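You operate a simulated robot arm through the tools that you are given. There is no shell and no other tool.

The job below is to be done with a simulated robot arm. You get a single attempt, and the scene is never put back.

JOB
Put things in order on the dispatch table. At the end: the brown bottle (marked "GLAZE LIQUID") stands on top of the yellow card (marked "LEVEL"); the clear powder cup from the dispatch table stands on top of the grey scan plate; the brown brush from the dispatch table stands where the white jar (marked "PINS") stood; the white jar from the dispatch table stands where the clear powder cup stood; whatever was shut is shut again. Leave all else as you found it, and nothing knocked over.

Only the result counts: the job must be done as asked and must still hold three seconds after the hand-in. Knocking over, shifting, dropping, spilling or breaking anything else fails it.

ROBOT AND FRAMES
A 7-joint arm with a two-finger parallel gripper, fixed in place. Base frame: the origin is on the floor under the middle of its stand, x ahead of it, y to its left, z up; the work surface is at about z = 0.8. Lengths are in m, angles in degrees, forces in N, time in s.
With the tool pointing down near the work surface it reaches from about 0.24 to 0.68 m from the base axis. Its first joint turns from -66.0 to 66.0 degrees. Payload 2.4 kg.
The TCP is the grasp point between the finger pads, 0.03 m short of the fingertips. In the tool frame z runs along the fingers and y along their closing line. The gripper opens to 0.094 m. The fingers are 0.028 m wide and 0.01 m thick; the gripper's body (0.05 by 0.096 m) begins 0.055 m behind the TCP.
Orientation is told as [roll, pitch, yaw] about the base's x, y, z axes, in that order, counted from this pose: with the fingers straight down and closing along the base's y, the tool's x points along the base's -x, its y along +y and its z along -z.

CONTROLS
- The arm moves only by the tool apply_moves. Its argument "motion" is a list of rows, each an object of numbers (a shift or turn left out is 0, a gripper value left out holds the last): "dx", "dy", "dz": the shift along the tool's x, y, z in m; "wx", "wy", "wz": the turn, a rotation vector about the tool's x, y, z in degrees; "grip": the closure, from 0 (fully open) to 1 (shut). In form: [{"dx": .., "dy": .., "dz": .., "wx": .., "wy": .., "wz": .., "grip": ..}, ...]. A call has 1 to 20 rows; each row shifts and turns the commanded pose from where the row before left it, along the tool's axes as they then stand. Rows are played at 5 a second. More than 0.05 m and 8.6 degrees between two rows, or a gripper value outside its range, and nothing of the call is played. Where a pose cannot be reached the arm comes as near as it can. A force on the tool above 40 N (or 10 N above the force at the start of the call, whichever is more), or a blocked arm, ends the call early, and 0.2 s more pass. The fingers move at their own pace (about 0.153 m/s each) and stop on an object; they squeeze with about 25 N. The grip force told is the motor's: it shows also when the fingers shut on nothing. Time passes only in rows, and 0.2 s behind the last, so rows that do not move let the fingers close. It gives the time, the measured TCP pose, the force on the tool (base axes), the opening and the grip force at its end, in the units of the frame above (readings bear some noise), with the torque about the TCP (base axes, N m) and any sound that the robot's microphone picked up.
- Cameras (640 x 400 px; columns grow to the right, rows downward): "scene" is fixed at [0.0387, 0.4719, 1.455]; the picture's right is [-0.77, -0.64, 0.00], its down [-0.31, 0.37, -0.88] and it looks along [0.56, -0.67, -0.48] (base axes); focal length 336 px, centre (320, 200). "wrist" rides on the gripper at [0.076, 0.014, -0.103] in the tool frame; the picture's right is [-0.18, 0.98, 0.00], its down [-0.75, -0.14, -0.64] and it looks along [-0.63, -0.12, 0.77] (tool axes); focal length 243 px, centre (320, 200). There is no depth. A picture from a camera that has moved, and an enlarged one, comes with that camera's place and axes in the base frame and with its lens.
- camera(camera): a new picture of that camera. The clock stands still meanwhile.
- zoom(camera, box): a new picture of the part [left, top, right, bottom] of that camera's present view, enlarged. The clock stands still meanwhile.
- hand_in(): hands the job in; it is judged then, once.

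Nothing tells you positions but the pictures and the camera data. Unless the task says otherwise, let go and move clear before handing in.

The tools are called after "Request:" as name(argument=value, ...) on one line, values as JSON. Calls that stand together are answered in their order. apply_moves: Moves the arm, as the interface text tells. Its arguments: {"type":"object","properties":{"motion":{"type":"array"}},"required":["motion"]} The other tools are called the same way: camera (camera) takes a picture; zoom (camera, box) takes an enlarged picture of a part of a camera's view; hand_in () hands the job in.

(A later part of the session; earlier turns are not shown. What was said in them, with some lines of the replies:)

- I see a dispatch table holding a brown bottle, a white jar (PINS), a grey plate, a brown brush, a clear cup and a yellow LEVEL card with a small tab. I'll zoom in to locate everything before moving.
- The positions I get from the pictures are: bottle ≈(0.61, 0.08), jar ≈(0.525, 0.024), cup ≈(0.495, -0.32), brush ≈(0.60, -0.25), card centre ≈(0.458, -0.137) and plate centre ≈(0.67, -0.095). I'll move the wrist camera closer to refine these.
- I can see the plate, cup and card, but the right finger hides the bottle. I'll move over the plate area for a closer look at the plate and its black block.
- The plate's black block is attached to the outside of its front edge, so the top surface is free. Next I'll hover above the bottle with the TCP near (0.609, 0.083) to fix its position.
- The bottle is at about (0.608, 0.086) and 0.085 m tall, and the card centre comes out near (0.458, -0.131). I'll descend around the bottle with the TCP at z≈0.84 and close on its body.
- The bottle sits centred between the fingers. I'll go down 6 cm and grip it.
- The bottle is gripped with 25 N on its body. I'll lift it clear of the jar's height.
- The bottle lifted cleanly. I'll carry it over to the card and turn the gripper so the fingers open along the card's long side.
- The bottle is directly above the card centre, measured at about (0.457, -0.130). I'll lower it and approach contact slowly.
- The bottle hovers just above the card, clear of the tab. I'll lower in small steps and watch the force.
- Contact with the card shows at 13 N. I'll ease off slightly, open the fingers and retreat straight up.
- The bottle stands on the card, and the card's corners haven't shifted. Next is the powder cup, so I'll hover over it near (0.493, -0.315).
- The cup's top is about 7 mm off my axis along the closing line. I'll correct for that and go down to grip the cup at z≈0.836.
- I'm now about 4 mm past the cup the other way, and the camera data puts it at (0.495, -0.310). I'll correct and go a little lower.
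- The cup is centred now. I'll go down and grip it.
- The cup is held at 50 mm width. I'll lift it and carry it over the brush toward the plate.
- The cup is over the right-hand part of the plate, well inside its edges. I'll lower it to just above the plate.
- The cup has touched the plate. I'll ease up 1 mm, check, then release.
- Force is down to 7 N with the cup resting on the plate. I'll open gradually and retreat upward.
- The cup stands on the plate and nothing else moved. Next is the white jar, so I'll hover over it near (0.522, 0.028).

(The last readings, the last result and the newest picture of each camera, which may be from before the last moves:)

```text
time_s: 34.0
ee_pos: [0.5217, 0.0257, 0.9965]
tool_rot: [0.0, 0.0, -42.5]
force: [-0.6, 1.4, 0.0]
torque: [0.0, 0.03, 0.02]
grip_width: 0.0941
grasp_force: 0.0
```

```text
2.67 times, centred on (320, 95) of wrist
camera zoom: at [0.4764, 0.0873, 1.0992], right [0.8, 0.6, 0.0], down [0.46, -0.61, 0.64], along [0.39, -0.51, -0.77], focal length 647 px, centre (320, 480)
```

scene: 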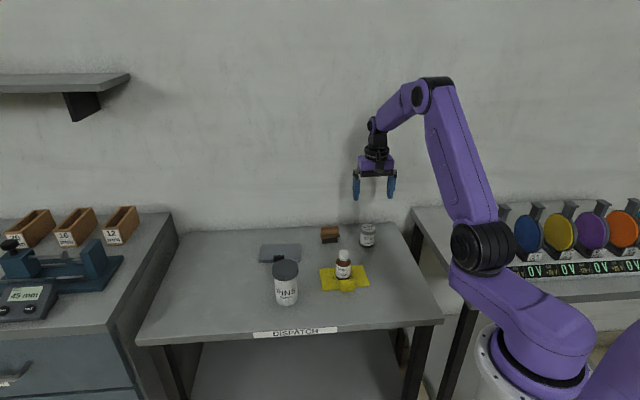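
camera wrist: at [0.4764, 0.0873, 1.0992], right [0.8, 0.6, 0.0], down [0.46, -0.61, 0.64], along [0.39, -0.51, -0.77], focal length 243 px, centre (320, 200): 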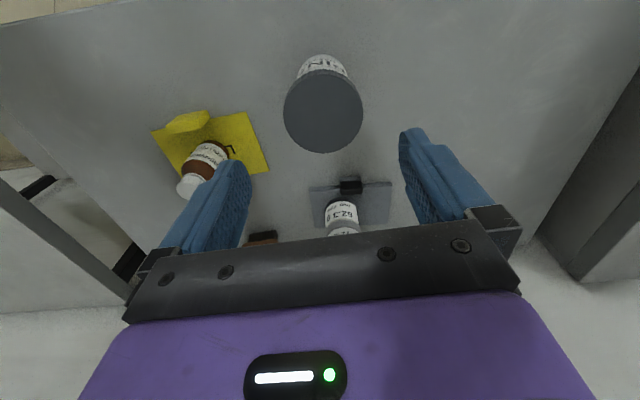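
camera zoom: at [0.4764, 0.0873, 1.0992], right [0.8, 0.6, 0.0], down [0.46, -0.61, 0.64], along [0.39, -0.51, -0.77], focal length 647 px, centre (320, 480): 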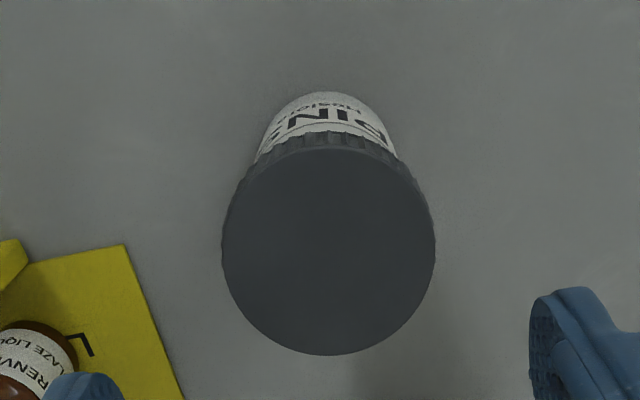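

The jar is at (0.5236, 0.0287) with a lid about 67 mm across, only 3 mm off axis. I'll correct and descend with the fingers either side of the lid.

Request:
apply_moves(motion=[{"dx": 0.0015, "dy": 0.0027}, {"dz": 0.03}, {"dz": 0.03}, {}, {}])

Request:
camera(camera="wrist")

```text
time_s: 35.2
ee_pos: [0.5185, 0.03, 0.9363]
tool_rot: [0.0, -0.1, -42.6]
force: [1.3, -1.2, -0.2]
torque: [0.04, -0.03, 0.01]
grip_width: 0.094
grasp_force: 0.1
```

```text
taken
camera wrist: at [0.4729, 0.0929, 1.0391], right [0.8, 0.6, 0.0], down [0.46, -0.61, 0.64], along [0.39, -0.51, -0.77], focal length 243 px, centre (320, 200)
```

wrist: 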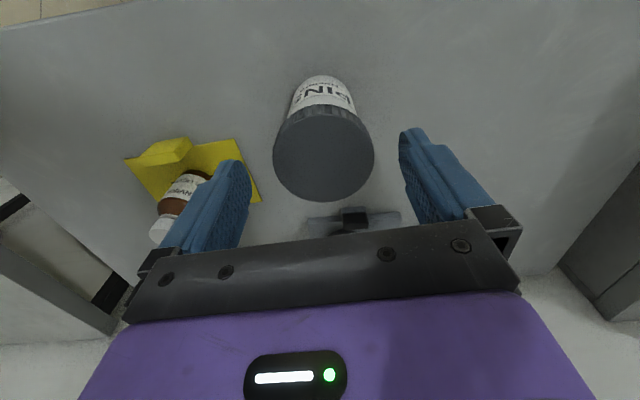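

Request:
apply_moves(motion=[{"dy": 0.0022}, {"dz": 0.025}, {"dz": 0.02}, {"dz": 0.018}, {}, {}])

Request:
camera(camera="wrist")

Request:
zoom(camera="scene", box=[240, 210, 350, 310])

```text
time_s: 36.6
ee_pos: [0.5219, 0.0314, 0.8768]
tool_rot: [0.1, -0.1, -42.5]
force: [-0.3, -0.7, -0.2]
torque: [0.0, 0.03, 0.01]
grip_width: 0.0939
grasp_force: 0.0
```

```text
taken
camera wrist: at [0.4763, 0.0938, 0.9784], right [0.8, 0.6, 0.0], down [0.46, -0.61, 0.64], along [0.39, -0.51, -0.77], focal length 243 px, centre (320, 200)
```

wrist: 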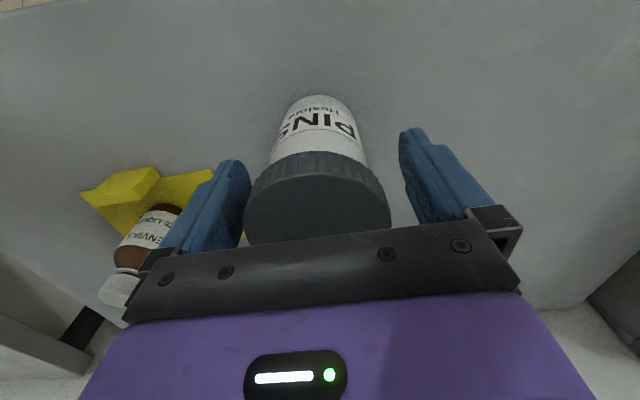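

```text
4.00 times, centred on (295, 260) of scene
camera zoom: at [0.0387, 0.4719, 1.455], right [-0.77, -0.64, 0.0], down [-0.31, 0.37, -0.88], along [0.56, -0.67, -0.48], focal length 1343 px, centre (420, -40)
```

zoom: 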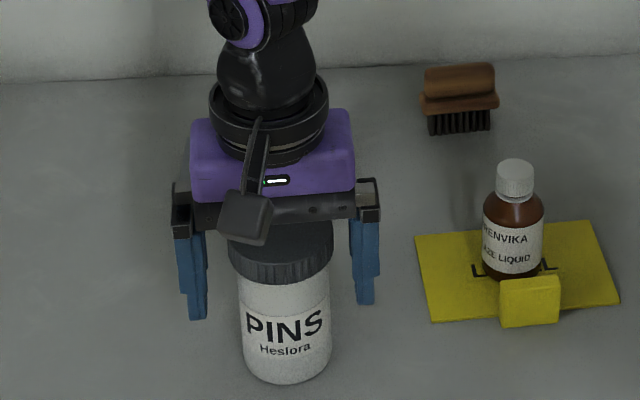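

The fingers straddle the jar symmetrically. I'll close and then lift just a few millimetres to check that the whole jar comes up, not only the lid.

Request:
apply_moves(motion=[{"grip": 0.2}, {"grip": 1.0}, {}, {}, {}])

Request:
apply_moves(motion=[{"dz": -0.002}, {"dz": -0.002}, {}, {}])

Request:
zoom(camera="scene", box=[250, 240, 330, 310])

Request:
camera(camera="wrist")

```text
time_s: 37.8
ee_pos: [0.5223, 0.0311, 0.8753]
tool_rot: [0.0, 0.1, -42.5]
force: [0.1, -0.7, 1.6]
torque: [-0.04, 0.02, -0.01]
grip_width: 0.0654
grasp_force: 24.8
```

```text
time_s: 38.8
ee_pos: [0.524, 0.0321, 0.8794]
tool_rot: [0.0, 0.0, -42.5]
force: [0.6, -1.2, -0.1]
torque: [0.04, 0.01, 0.05]
grip_width: 0.0649
grasp_force: 25.7
```

```text
5.71 times, centred on (290, 275) of scene
camera zoom: at [0.0387, 0.4719, 1.455], right [-0.77, -0.64, 0.0], down [-0.31, 0.37, -0.88], along [0.56, -0.67, -0.48], focal length 1919 px, centre (491, -229)
```

zoom: 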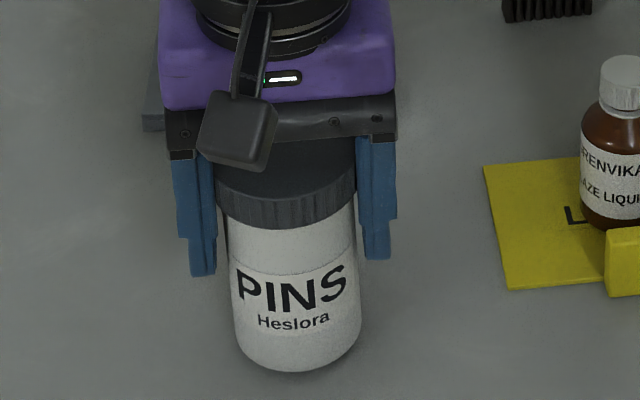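

```text
taken
camera wrist: at [0.4776, 0.0945, 0.9821], right [0.8, 0.6, 0.0], down [0.46, -0.61, 0.64], along [0.39, -0.51, -0.77], focal length 243 px, centre (320, 200)
```

wrist: 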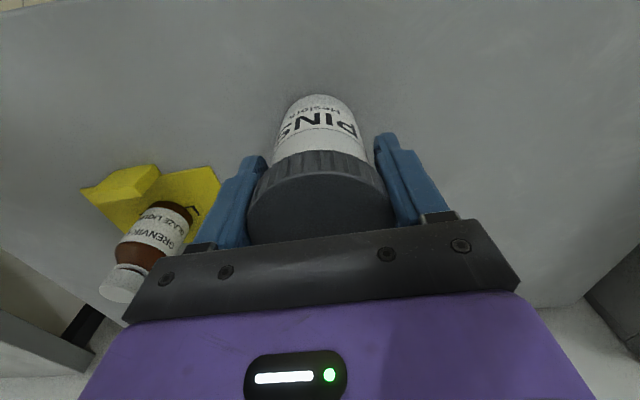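

The jar's base has risen with the lid, so it is one closed piece. I'll lift it well above the other items.

Request:
apply_moves(motion=[{"dz": -0.01}, {"dz": -0.02}, {"dz": -0.03}, {"dz": -0.03}, {"dz": -0.03}, {"dz": -0.03}, {}])

Request:
camera(camera="scene")

```text
time_s: 40.4
ee_pos: [0.5243, 0.0328, 1.0273]
tool_rot: [0.0, 0.0, -42.5]
force: [-0.4, -0.9, -0.6]
torque: [-0.02, -0.01, 0.03]
grip_width: 0.0653
grasp_force: 25.5
```

```text
taken
```

scene: 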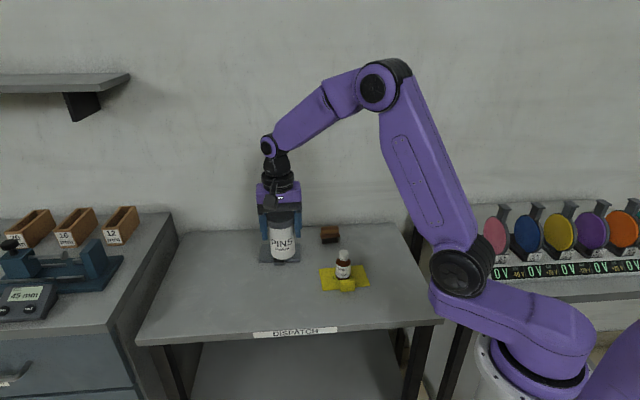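

Request:
apply_moves(motion=[{"dx": -0.0263, "dy": -0.034}, {"dx": -0.0263, "dy": -0.034}, {"dx": -0.0263, "dy": -0.034}, {"dx": -0.0263, "dy": -0.034}, {"dx": -0.0263, "dy": -0.034}, {"dx": -0.0263, "dy": -0.034}, {"dx": -0.0262, "dy": -0.034}, {"dx": -0.0262, "dy": -0.034}, {}, {}])

Request:
camera(camera="wrist")

Request:
zoom(camera="scene", box=[280, 150, 420, 290])

```text
time_s: 42.6
ee_pos: [0.4955, -0.3115, 1.0289]
tool_rot: [0.0, 0.0, -42.4]
force: [0.4, 0.7, -0.5]
torque: [0.0, -0.01, 0.0]
grip_width: 0.0653
grasp_force: 25.4
```

```text
taken
camera wrist: at [0.4503, -0.2496, 1.131], right [0.8, 0.6, 0.0], down [0.46, -0.61, 0.64], along [0.39, -0.51, -0.77], focal length 243 px, centre (320, 200)
```

wrist: 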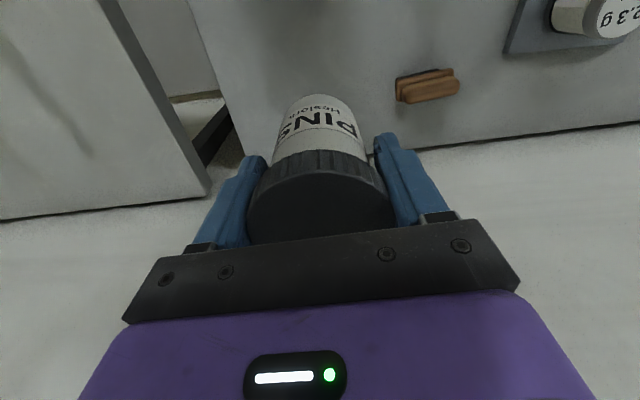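

```text
2.86 times, centred on (350, 220) of scene
camera zoom: at [0.0387, 0.4719, 1.455], right [-0.77, -0.64, 0.0], down [-0.31, 0.37, -0.88], along [0.56, -0.67, -0.48], focal length 960 px, centre (234, 143)
```

zoom: 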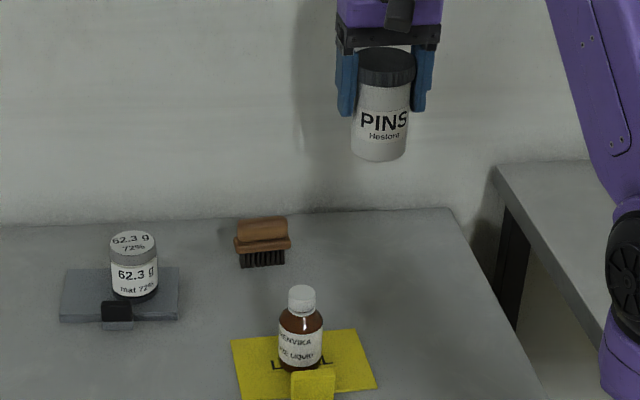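

The jar is above the cup's old spot. I'll lower it close to the table.

Request:
apply_moves(motion=[{"dx": 0.0015, "dz": 0.04}, {"dz": 0.04}, {"dz": 0.035}, {"dz": 0.022}, {"dz": 0.009}, {}, {}])

Request:
zoom(camera="scene", box=[330, 190, 410, 260])

Request:
camera(camera="wrist")

```text
time_s: 44.2
ee_pos: [0.4919, -0.3104, 0.8833]
tool_rot: [0.0, 0.0, -42.5]
force: [0.9, -0.1, -1.2]
torque: [0.0, -0.02, -0.01]
grip_width: 0.0652
grasp_force: 25.2
```

```text
5.71 times, centred on (370, 225) of scene
camera zoom: at [0.0387, 0.4719, 1.455], right [-0.77, -0.64, 0.0], down [-0.31, 0.37, -0.88], along [0.56, -0.67, -0.48], focal length 1919 px, centre (34, 57)
```

zoom: 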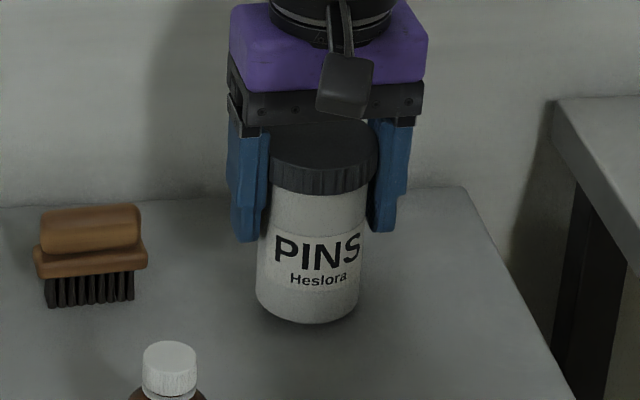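

```text
taken
camera wrist: at [0.4466, -0.2479, 0.986], right [0.8, 0.6, 0.0], down [0.46, -0.61, 0.64], along [0.39, -0.51, -0.77], focal length 243 px, centre (320, 200)
```

wrist: 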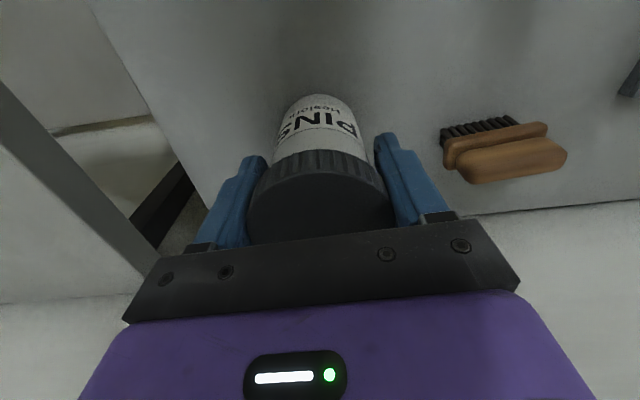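

Alignment is within 2 mm of the old cup position, checked in both cameras. I'll make a small correction and lower to contact.

Request:
apply_moves(motion=[{"dx": -0.0006, "dy": 0.0015}, {"dz": 0.004}, {"dz": 0.002}, {"dz": 0.001}, {}])

```text
time_s: 45.4
ee_pos: [0.496, -0.3087, 0.8773]
tool_rot: [0.0, 0.0, -42.5]
force: [-0.5, 0.2, -0.4]
torque: [0.01, -0.02, -0.01]
grip_width: 0.0648
grasp_force: 25.7
```

Request:
apply_moves(motion=[{"dz": 0.001}, {}])

```text
time_s: 46.0
ee_pos: [0.4951, -0.3094, 0.8766]
tool_rot: [-0.1, -0.1, -42.5]
force: [-0.2, 0.6, -0.3]
torque: [-0.01, -0.02, 0.03]
grip_width: 0.0651
grasp_force: 25.4
```

Request:
apply_moves(motion=[{"dz": 0.0008}, {}])

```text
time_s: 46.6
ee_pos: [0.4951, -0.3096, 0.8752]
tool_rot: [0.0, -0.1, -42.4]
force: [-1.4, -0.8, 5.5]
torque: [0.05, 0.04, 0.03]
grip_width: 0.065
grasp_force: 25.3
```

The jar has touched the table at 5.5 N. I'll release gradually and retreat straight up.

Request:
apply_moves(motion=[{"grip": 0.28}, {"grip": 0.2}, {"grip": 0.0}, {}, {}, {"dz": -0.01}, {"dz": -0.03}, {"dz": -0.04}, {"dz": -0.04}, {}, {}])

Request:
camera(camera="wrist")

Request:
zoom(camera="scene", box=[305, 200, 415, 275])

```text
time_s: 49.0
ee_pos: [0.4963, -0.3102, 0.996]
tool_rot: [0.0, 0.0, -42.5]
force: [0.4, 0.5, -0.1]
torque: [0.01, -0.04, 0.03]
grip_width: 0.0942
grasp_force: 0.1
```

```text
taken
camera wrist: at [0.4502, -0.2483, 1.0987], right [0.8, 0.6, 0.0], down [0.46, -0.61, 0.64], along [0.39, -0.51, -0.77], focal length 243 px, centre (320, 200)
```

wrist: 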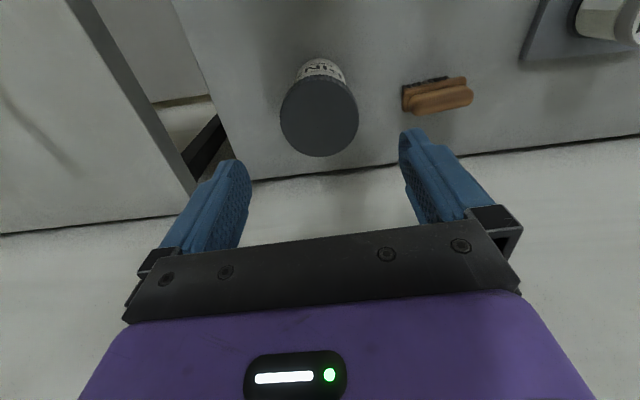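

```text
5.33 times, centred on (360, 238) of scene
camera zoom: at [0.0387, 0.4719, 1.455], right [-0.77, -0.64, 0.0], down [-0.31, 0.37, -0.88], along [0.56, -0.67, -0.48], focal length 1791 px, centre (107, 0)
```

zoom: 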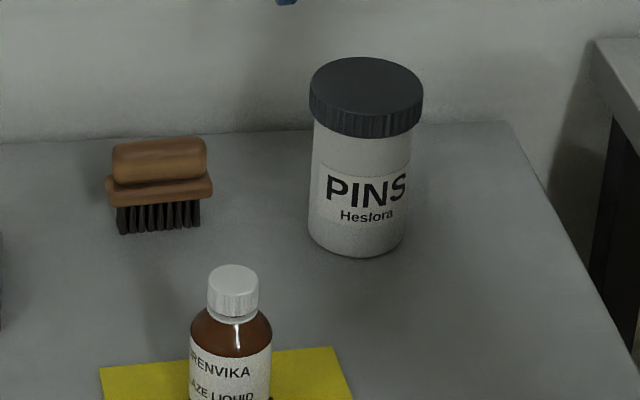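

The jar stands within about 1 mm of where the cup was. Next is the brush, so I'll hover over it near (0.597, -0.246) to measure its heading.

Request:
apply_moves(motion=[{"dx": -0.0103, "dy": 0.0384}, {"dx": -0.0103, "dy": 0.0384}, {"dx": -0.0103, "dy": 0.0384}, {}, {}])

Request:
camera(camera="wrist")

Request:
zoom(camera="wrist", box=[240, 40, 400, 140])

```text
time_s: 50.2
ee_pos: [0.5938, -0.2444, 0.996]
tool_rot: [0.0, -0.1, -42.5]
force: [0.5, 0.0, 0.2]
torque: [0.0, -0.03, 0.03]
grip_width: 0.094
grasp_force: 0.1
```

```text
taken
camera wrist: at [0.5485, -0.1827, 1.0977], right [0.8, 0.6, 0.0], down [0.46, -0.61, 0.64], along [0.39, -0.51, -0.77], focal length 243 px, centre (320, 200)
```

wrist: 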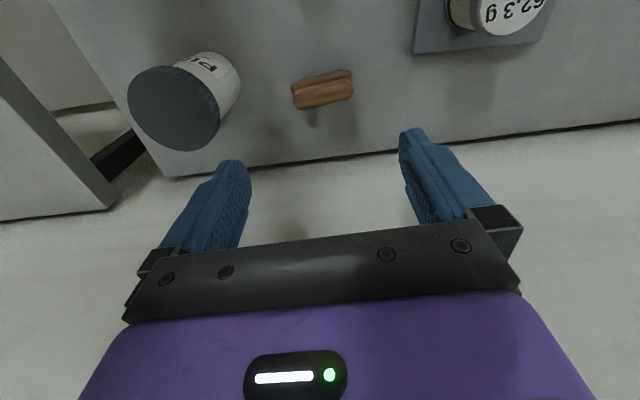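

```text
4.00 times, centred on (320, 90) of wrist
camera zoom: at [0.5485, -0.1827, 1.0977], right [0.8, 0.6, 0.0], down [0.46, -0.61, 0.64], along [0.39, -0.51, -0.77], focal length 970 px, centre (320, 640)
```

zoom: 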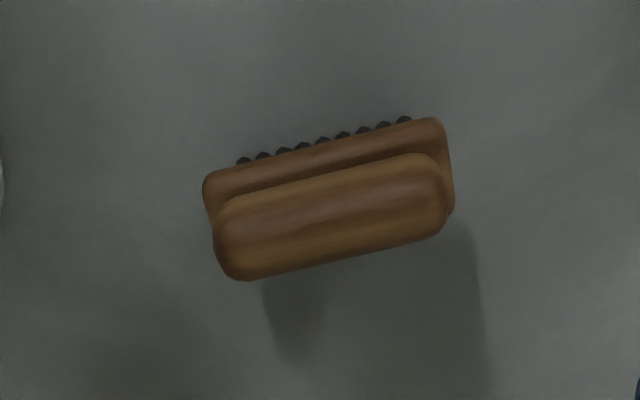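

The brush's long axis points at about 50° in the base frame, with its centre near (0.596, -0.241). I'll turn the gripper to yaw ≈ +50° so the fingers close across its narrow side.

Request:
apply_moves(motion=[{"wz": -8.4, "grip": 0.3}, {"wz": -8.4}, {"wz": -8.4}, {"wz": -8.4}, {"wz": -8.4}, {"wz": -8.4}, {"wz": -8.4}, {"wz": -8.4}, {"wz": -8.4}, {"wz": -8.4}, {"wz": -8.4}, {}, {}])

Request:
camera(camera="wrist")

Request:
zoom(camera="wrist", box=[240, 40, 400, 140])

Request:
camera(camera="scene")

```text
time_s: 53.0
ee_pos: [0.597, -0.2454, 0.9941]
tool_rot: [-0.1, 0.0, 49.9]
force: [1.3, 0.3, -0.5]
torque: [0.0, 0.01, 0.02]
grip_width: 0.0658
grasp_force: 0.2
```

```text
taken
camera wrist: at [0.5369, -0.293, 1.0976], right [-0.63, 0.77, 0.0], down [0.59, 0.49, 0.64], along [0.5, 0.41, -0.77], focal length 243 px, centre (320, 200)
```

wrist: 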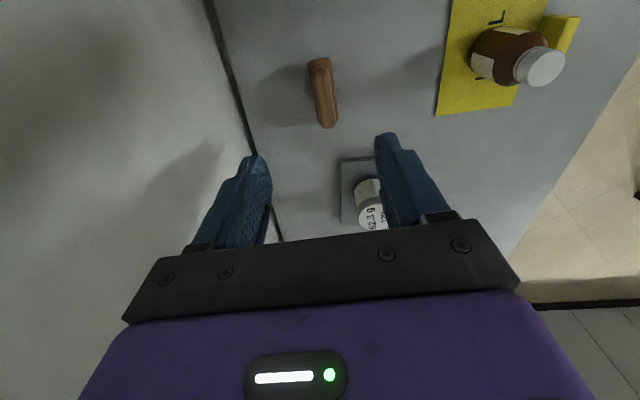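

```text
4.00 times, centred on (320, 90) of wrist
camera zoom: at [0.5369, -0.293, 1.0976], right [-0.63, 0.77, 0.0], down [0.59, 0.49, 0.64], along [0.5, 0.41, -0.77], focal length 970 px, centre (320, 640)
```

zoom: 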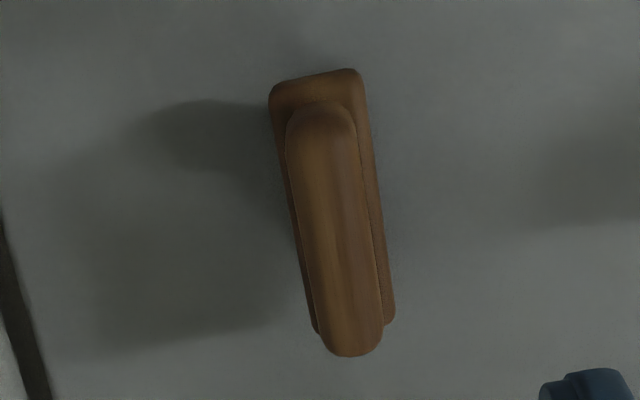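

```text
taken
```

scene: 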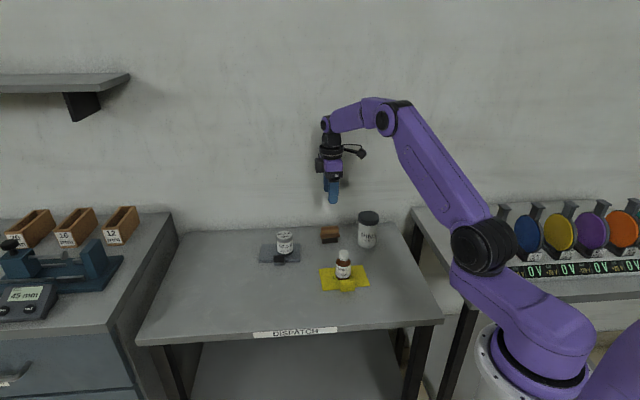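

The gripper is aligned with the brush and about 3 mm off centre. I'll correct and go lower, then check again.

Request:
apply_moves(motion=[{"dx": -0.003, "dy": 0.003}, {"dz": 0.035}, {"dz": 0.035}, {"dz": 0.02}, {}, {}])

Request:
camera(camera="wrist")

Request:
zoom(camera="scene", box=[290, 160, 410, 270])

```text
time_s: 54.4
ee_pos: [0.5961, -0.24, 0.9062]
tool_rot: [0.0, 0.2, 49.9]
force: [-0.2, -0.7, 0.7]
torque: [-0.04, -0.05, 0.0]
grip_width: 0.0656
grasp_force: 0.0
```

```text
taken
camera wrist: at [0.537, -0.2892, 1.0086], right [-0.63, 0.77, 0.0], down [0.59, 0.49, 0.64], along [0.5, 0.41, -0.77], focal length 243 px, centre (320, 200)
```

wrist: 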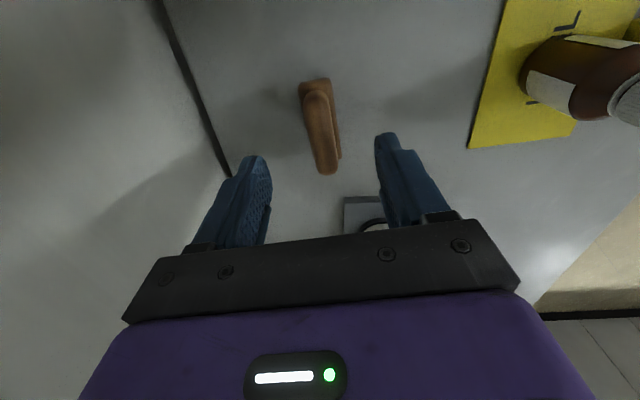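

```text
3.64 times, centred on (350, 215) of scene
camera zoom: at [0.0387, 0.4719, 1.455], right [-0.77, -0.64, 0.0], down [-0.31, 0.37, -0.88], along [0.56, -0.67, -0.48], focal length 1221 px, centre (211, 146)
```

zoom: 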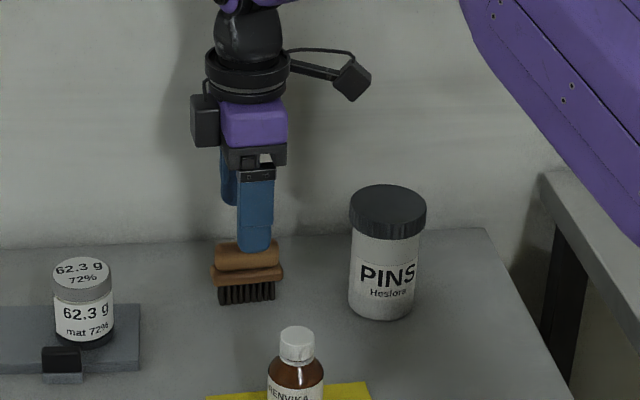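

The camera housing will clear the jar by over 2 cm. I'll make a small correction, descend to z≈0.838 and close on the brush.

Request:
apply_moves(motion=[{"dx": 0.002, "dy": 0.0023}, {"wz": 1.2}, {"dz": 0.025}, {"dz": 0.02}, {"dz": 0.015}, {"dz": 0.006}, {}, {}])

Request:
camera(camera="wrist")

Request:
zoom(camera="scene", box=[300, 180, 400, 260])

```text
time_s: 56.2
ee_pos: [0.5929, -0.239, 0.8407]
tool_rot: [0.0, 0.0, 48.7]
force: [0.3, -0.8, 0.2]
torque: [0.02, 0.0, -0.02]
grip_width: 0.0657
grasp_force: 0.1
```

```text
taken
camera wrist: at [0.5322, -0.2867, 0.9428], right [-0.62, 0.79, 0.0], down [0.6, 0.47, 0.64], along [0.51, 0.4, -0.77], focal length 243 px, centre (320, 200)
```

wrist: 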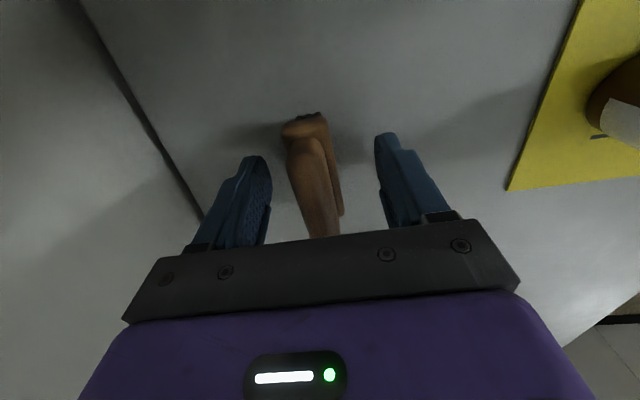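

```text
5.00 times, centred on (350, 220) of scene
camera zoom: at [0.0387, 0.4719, 1.455], right [-0.77, -0.64, 0.0], down [-0.31, 0.37, -0.88], along [0.56, -0.67, -0.48], focal length 1679 px, centre (170, 100)
```

zoom: 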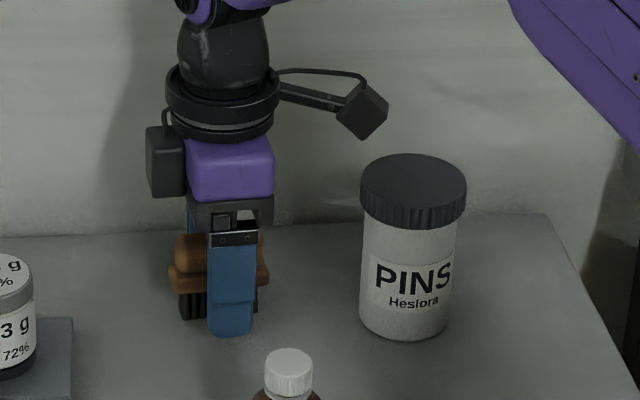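

The fingers are on both sides of the brush with clearance. I'll close and test lift slightly.

Request:
apply_moves(motion=[{"dx": -0.0015}, {"grip": 0.55}, {"grip": 1.0}, {}, {}, {}])

Request:
camera(camera="wrist")

Request:
zoom(camera="scene", box=[300, 180, 400, 260])

```text
time_s: 57.6
ee_pos: [0.5935, -0.2393, 0.84]
tool_rot: [0.0, 0.0, 48.7]
force: [1.0, 0.3, 2.4]
torque: [0.02, 0.0, -0.01]
grip_width: 0.023
grasp_force: 25.1
```

```text
taken
camera wrist: at [0.5334, -0.2857, 0.9426], right [-0.62, 0.79, 0.0], down [0.6, 0.47, 0.64], along [0.51, 0.4, -0.77], focal length 243 px, centre (320, 200)
```

wrist: 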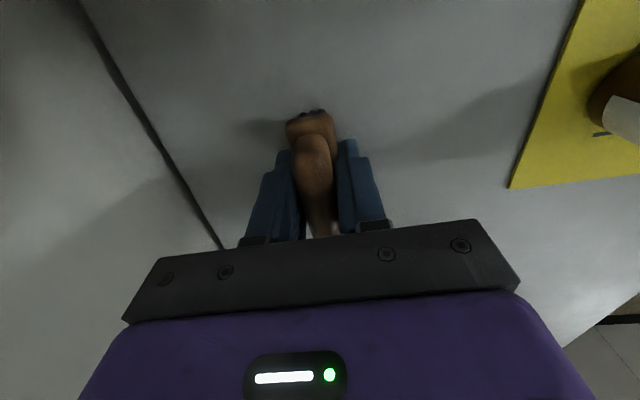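

```text
5.00 times, centred on (350, 220) of scene
camera zoom: at [0.0386, 0.4719, 1.455], right [-0.77, -0.64, 0.0], down [-0.31, 0.37, -0.88], along [0.56, -0.67, -0.48], focal length 1679 px, centre (170, 100)
```

zoom: 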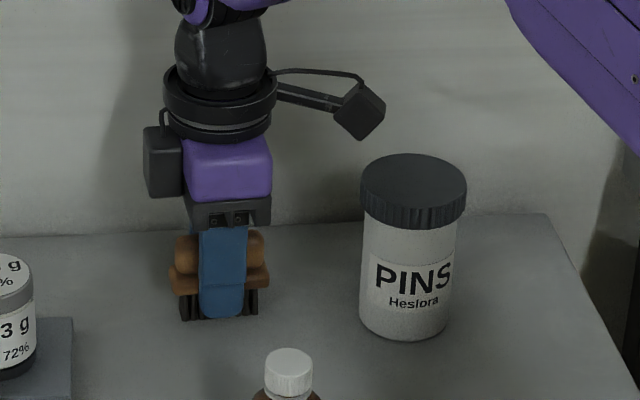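

The brush is held across its body, 23 mm wide and centred. I'll lift it clear.

Request:
apply_moves(motion=[{"dz": -0.005}, {"dz": -0.015}, {"dz": -0.03}, {"dz": -0.04}, {"dz": -0.04}, {}, {}])

Request:
zoom(camera="scene", box=[280, 150, 420, 260])

```text
time_s: 59.2
ee_pos: [0.5945, -0.2412, 0.9697]
tool_rot: [0.0, 0.0, 48.7]
force: [0.5, 0.1, -0.1]
torque: [0.0, 0.03, -0.03]
grip_width: 0.0226
grasp_force: 25.4
```

```text
3.64 times, centred on (350, 205) of scene
camera zoom: at [0.0387, 0.4719, 1.455], right [-0.77, -0.64, 0.0], down [-0.31, 0.37, -0.88], along [0.56, -0.67, -0.48], focal length 1221 px, centre (211, 182)
```

zoom: 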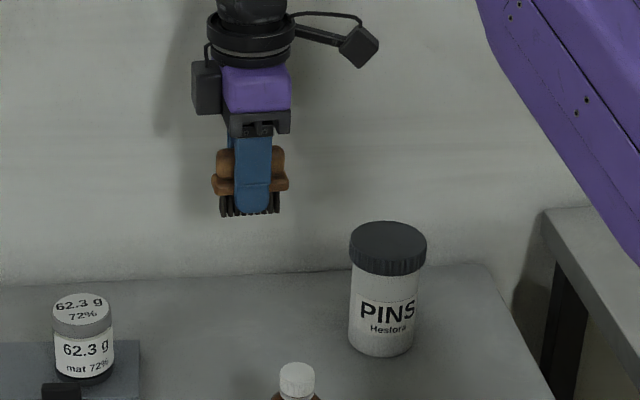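

The brush is lifted cleanly and upright. I'll carry it to the jar's old spot near (0.523, 0.0305).

Request:
apply_moves(motion=[{"dx": -0.0223, "dy": 0.033}, {"dx": -0.0223, "dy": 0.033}, {"dx": -0.0223, "dy": 0.033}, {"dx": -0.0223, "dy": 0.033}, {"dx": -0.0223, "dy": 0.033}, {"dx": -0.0223, "dy": 0.033}, {"dx": -0.0223, "dy": 0.033}, {}, {}, {}])

Request:
camera(camera="wrist")

Request:
camera(camera="scene")

```text
time_s: 61.4
ee_pos: [0.522, 0.0301, 0.9692]
tool_rot: [-0.1, 0.0, 48.7]
force: [-0.5, -0.8, 0.2]
torque: [-0.04, -0.03, -0.01]
grip_width: 0.0228
grasp_force: 24.4
```

```text
taken
camera wrist: at [0.462, -0.0172, 1.0713], right [-0.62, 0.79, 0.0], down [0.6, 0.47, 0.64], along [0.51, 0.4, -0.77], focal length 243 px, centre (320, 200)
```

wrist: 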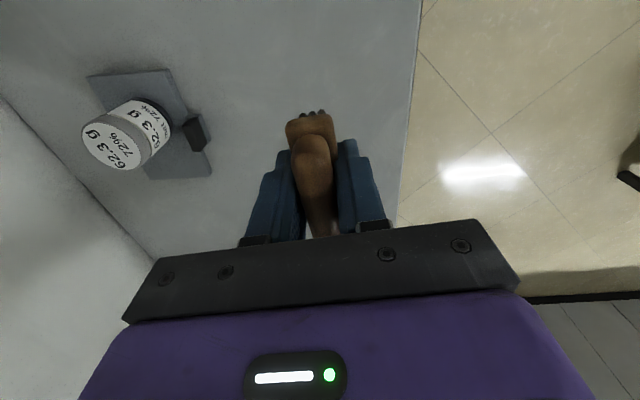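

```text
taken
```

scene: 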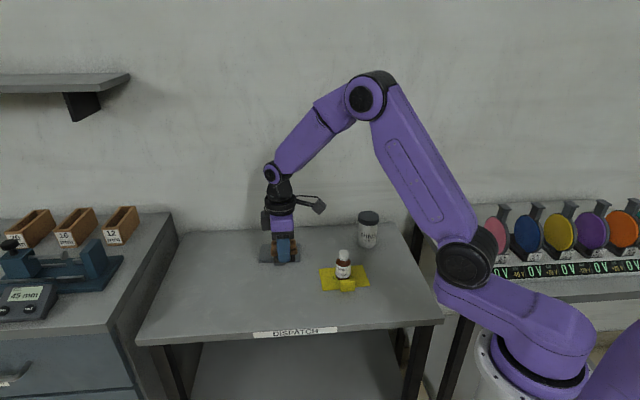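

It's in position at (0.522, 0.030). I'll lower it to just above the table.

Request:
apply_moves(motion=[{"dz": 0.04}, {"dz": 0.035}, {"dz": 0.03}, {"dz": 0.015}, {"dz": 0.005}, {}, {}])

Request:
zoom(camera="scene", box=[240, 220, 340, 310])

```text
time_s: 63.0
ee_pos: [0.523, 0.0321, 0.8462]
tool_rot: [0.0, 0.0, 48.7]
force: [0.3, 0.3, -0.3]
torque: [0.0, 0.03, -0.01]
grip_width: 0.023
grasp_force: 24.7
```

```text
4.44 times, centred on (290, 265) of scene
camera zoom: at [0.0387, 0.4719, 1.455], right [-0.77, -0.64, 0.0], down [-0.31, 0.37, -0.88], along [0.56, -0.67, -0.48], focal length 1493 px, centre (453, -89)
```

zoom: 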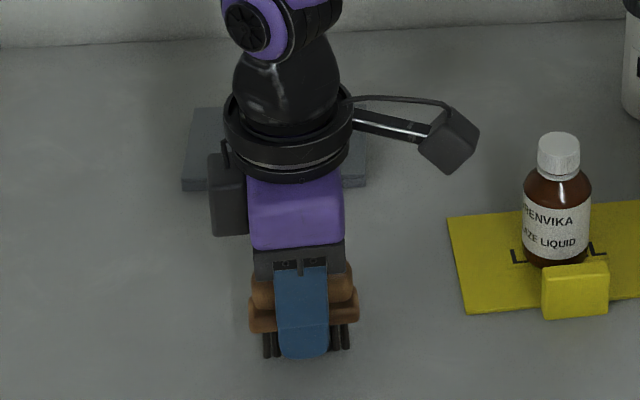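

The brush lines up with the jar's original spot in the scene view too. I'll lower to contact in small steps.

Request:
apply_moves(motion=[{"dz": 0.002}, {"dz": 0.0015}, {}, {}])

```text
time_s: 64.0
ee_pos: [0.522, 0.0307, 0.8401]
tool_rot: [0.0, 0.1, 48.7]
force: [0.1, -0.1, -0.3]
torque: [0.01, -0.01, 0.01]
grip_width: 0.0226
grasp_force: 24.8
```

Request:
apply_moves(motion=[{"dz": 0.001}, {}, {}])

```text
time_s: 64.8
ee_pos: [0.5216, 0.0309, 0.8394]
tool_rot: [0.0, 0.0, 48.7]
force: [-3.8, 0.2, 13.4]
torque: [0.04, 0.14, -0.03]
grip_width: 0.023
grasp_force: 25.5
```

The brush has touched the table. I'll ease off half a millimetre, open gradually and retreat straight up.

Request:
apply_moves(motion=[{"dz": -0.0006}, {}, {"grip": 0.7}, {"grip": 0.6}, {"grip": 0.4}, {"grip": 0.3}, {}, {"dz": -0.005}, {"dz": -0.02}, {"dz": -0.04}, {"dz": -0.04}, {"dz": -0.04}, {}, {}])

Request:
camera(camera="wrist")

Request:
camera(camera="scene")

Request:
zoom(camera="scene", box=[220, 210, 400, 322])

```text
time_s: 67.8
ee_pos: [0.5259, 0.0325, 0.9874]
tool_rot: [0.0, 0.0, 48.8]
force: [0.3, -0.2, -0.1]
torque: [-0.01, 0.0, 0.01]
grip_width: 0.066
grasp_force: 0.1
```

```text
taken
camera wrist: at [0.4644, -0.016, 1.0904], right [-0.62, 0.79, 0.0], down [0.6, 0.47, 0.64], along [0.51, 0.4, -0.77], focal length 243 px, centre (320, 200)
```

wrist: 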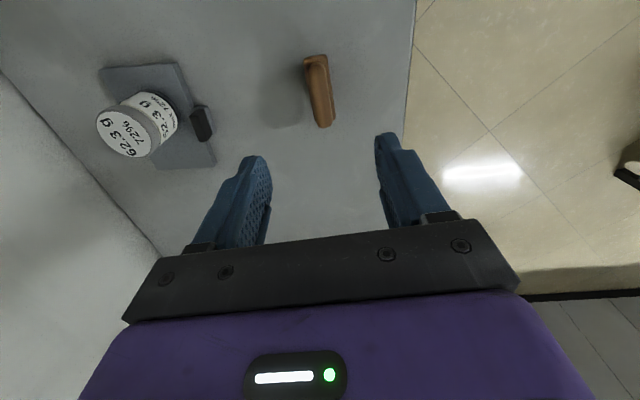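

```text
taken
```

scene: 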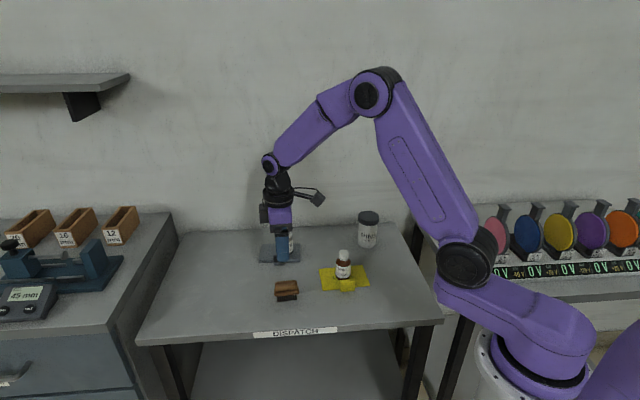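

```text
3.56 times, centred on (310, 266) of scene
camera zoom: at [0.0387, 0.4719, 1.455], right [-0.77, -0.64, 0.0], down [-0.31, 0.37, -0.88], along [0.56, -0.67, -0.48], focal length 1194 px, centre (356, -35)
```

zoom: 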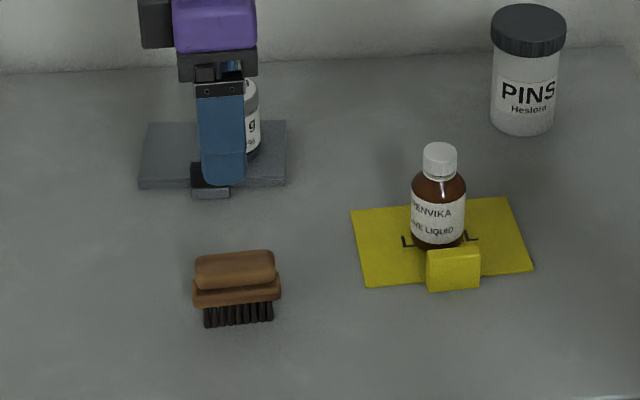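

All four items appear placed and the brush stands on its bristles. I'll raise the arm clear and take a last look at everything.

Request:
apply_moves(motion=[{"dz": -0.04}, {"dz": -0.04}, {"dz": -0.04}, {"dx": 0.03}, {"dx": 0.03}, {}, {}, {}])

Request:
camera(camera="scene")

Request:
zoom(camera="scene", box=[220, 210, 400, 322])

Request:
camera(camera="wrist")

```text
time_s: 69.6
ee_pos: [0.484, -0.0167, 1.104]
tool_rot: [0.1, 0.1, 48.7]
force: [0.7, -0.4, 0.1]
torque: [0.02, -0.02, 0.03]
grip_width: 0.0658
grasp_force: 0.1
```

```text
taken
```

scene: 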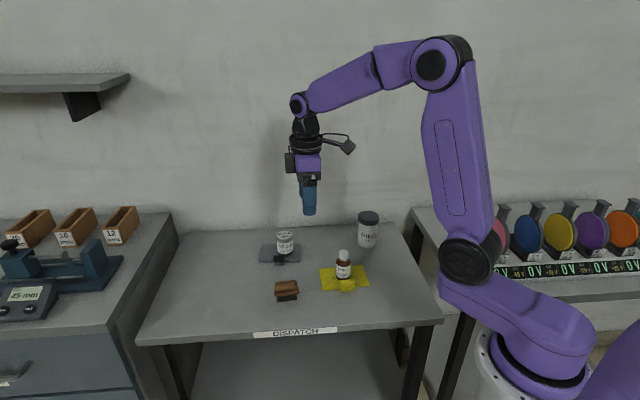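

```text
3.56 times, centred on (310, 266) of scene
camera zoom: at [0.0387, 0.4719, 1.455], right [-0.77, -0.64, 0.0], down [-0.31, 0.37, -0.88], along [0.56, -0.67, -0.48], focal length 1194 px, centre (356, -35)
```

zoom: 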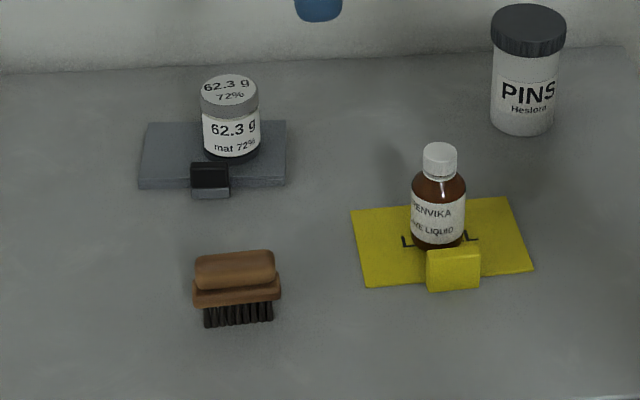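

```text
taken
camera wrist: at [0.4233, -0.0636, 1.2074], right [-0.62, 0.79, 0.0], down [0.6, 0.47, 0.64], along [0.51, 0.4, -0.77], focal length 243 px, centre (320, 200)
```

wrist: 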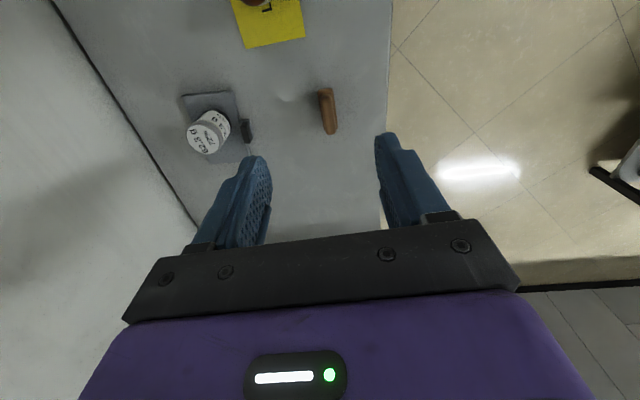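

The bottle stands on the card, the cup on the plate, the jar on the cup's old spot and the brush on the jar's old spot. All are upright, nothing else has moved, nothing was opened, and the arm is clear, so I'm handing in.

Request:
hand_in()

```text
The job is handed in.
```

The dispatch table is arranged as asked, and I've handed the job in. The last camera check showed everything upright and the arm clear, but I haven't seen the judging result.

- **Brown bottle:** it stands at the middle of the yellow card, clear of the card's tab. The card did not shift.
- **Clear powder cup:** it stands on the grey scan plate, slightly right of centre as seen from the scene camera and well inside the edges. The plate did not shift.
- **White jar:** it stands within about 1 mm of where the cup stood. I lifted it by the lid after checking that the whole jar came up with it.
- **Brown brush:** it stands on its bristles where the jar stood, within a few millimetres by my estimate.

I opened nothing, so nothing needed shutting again. In the final pictures nothing else on or around the table had moved or fallen.
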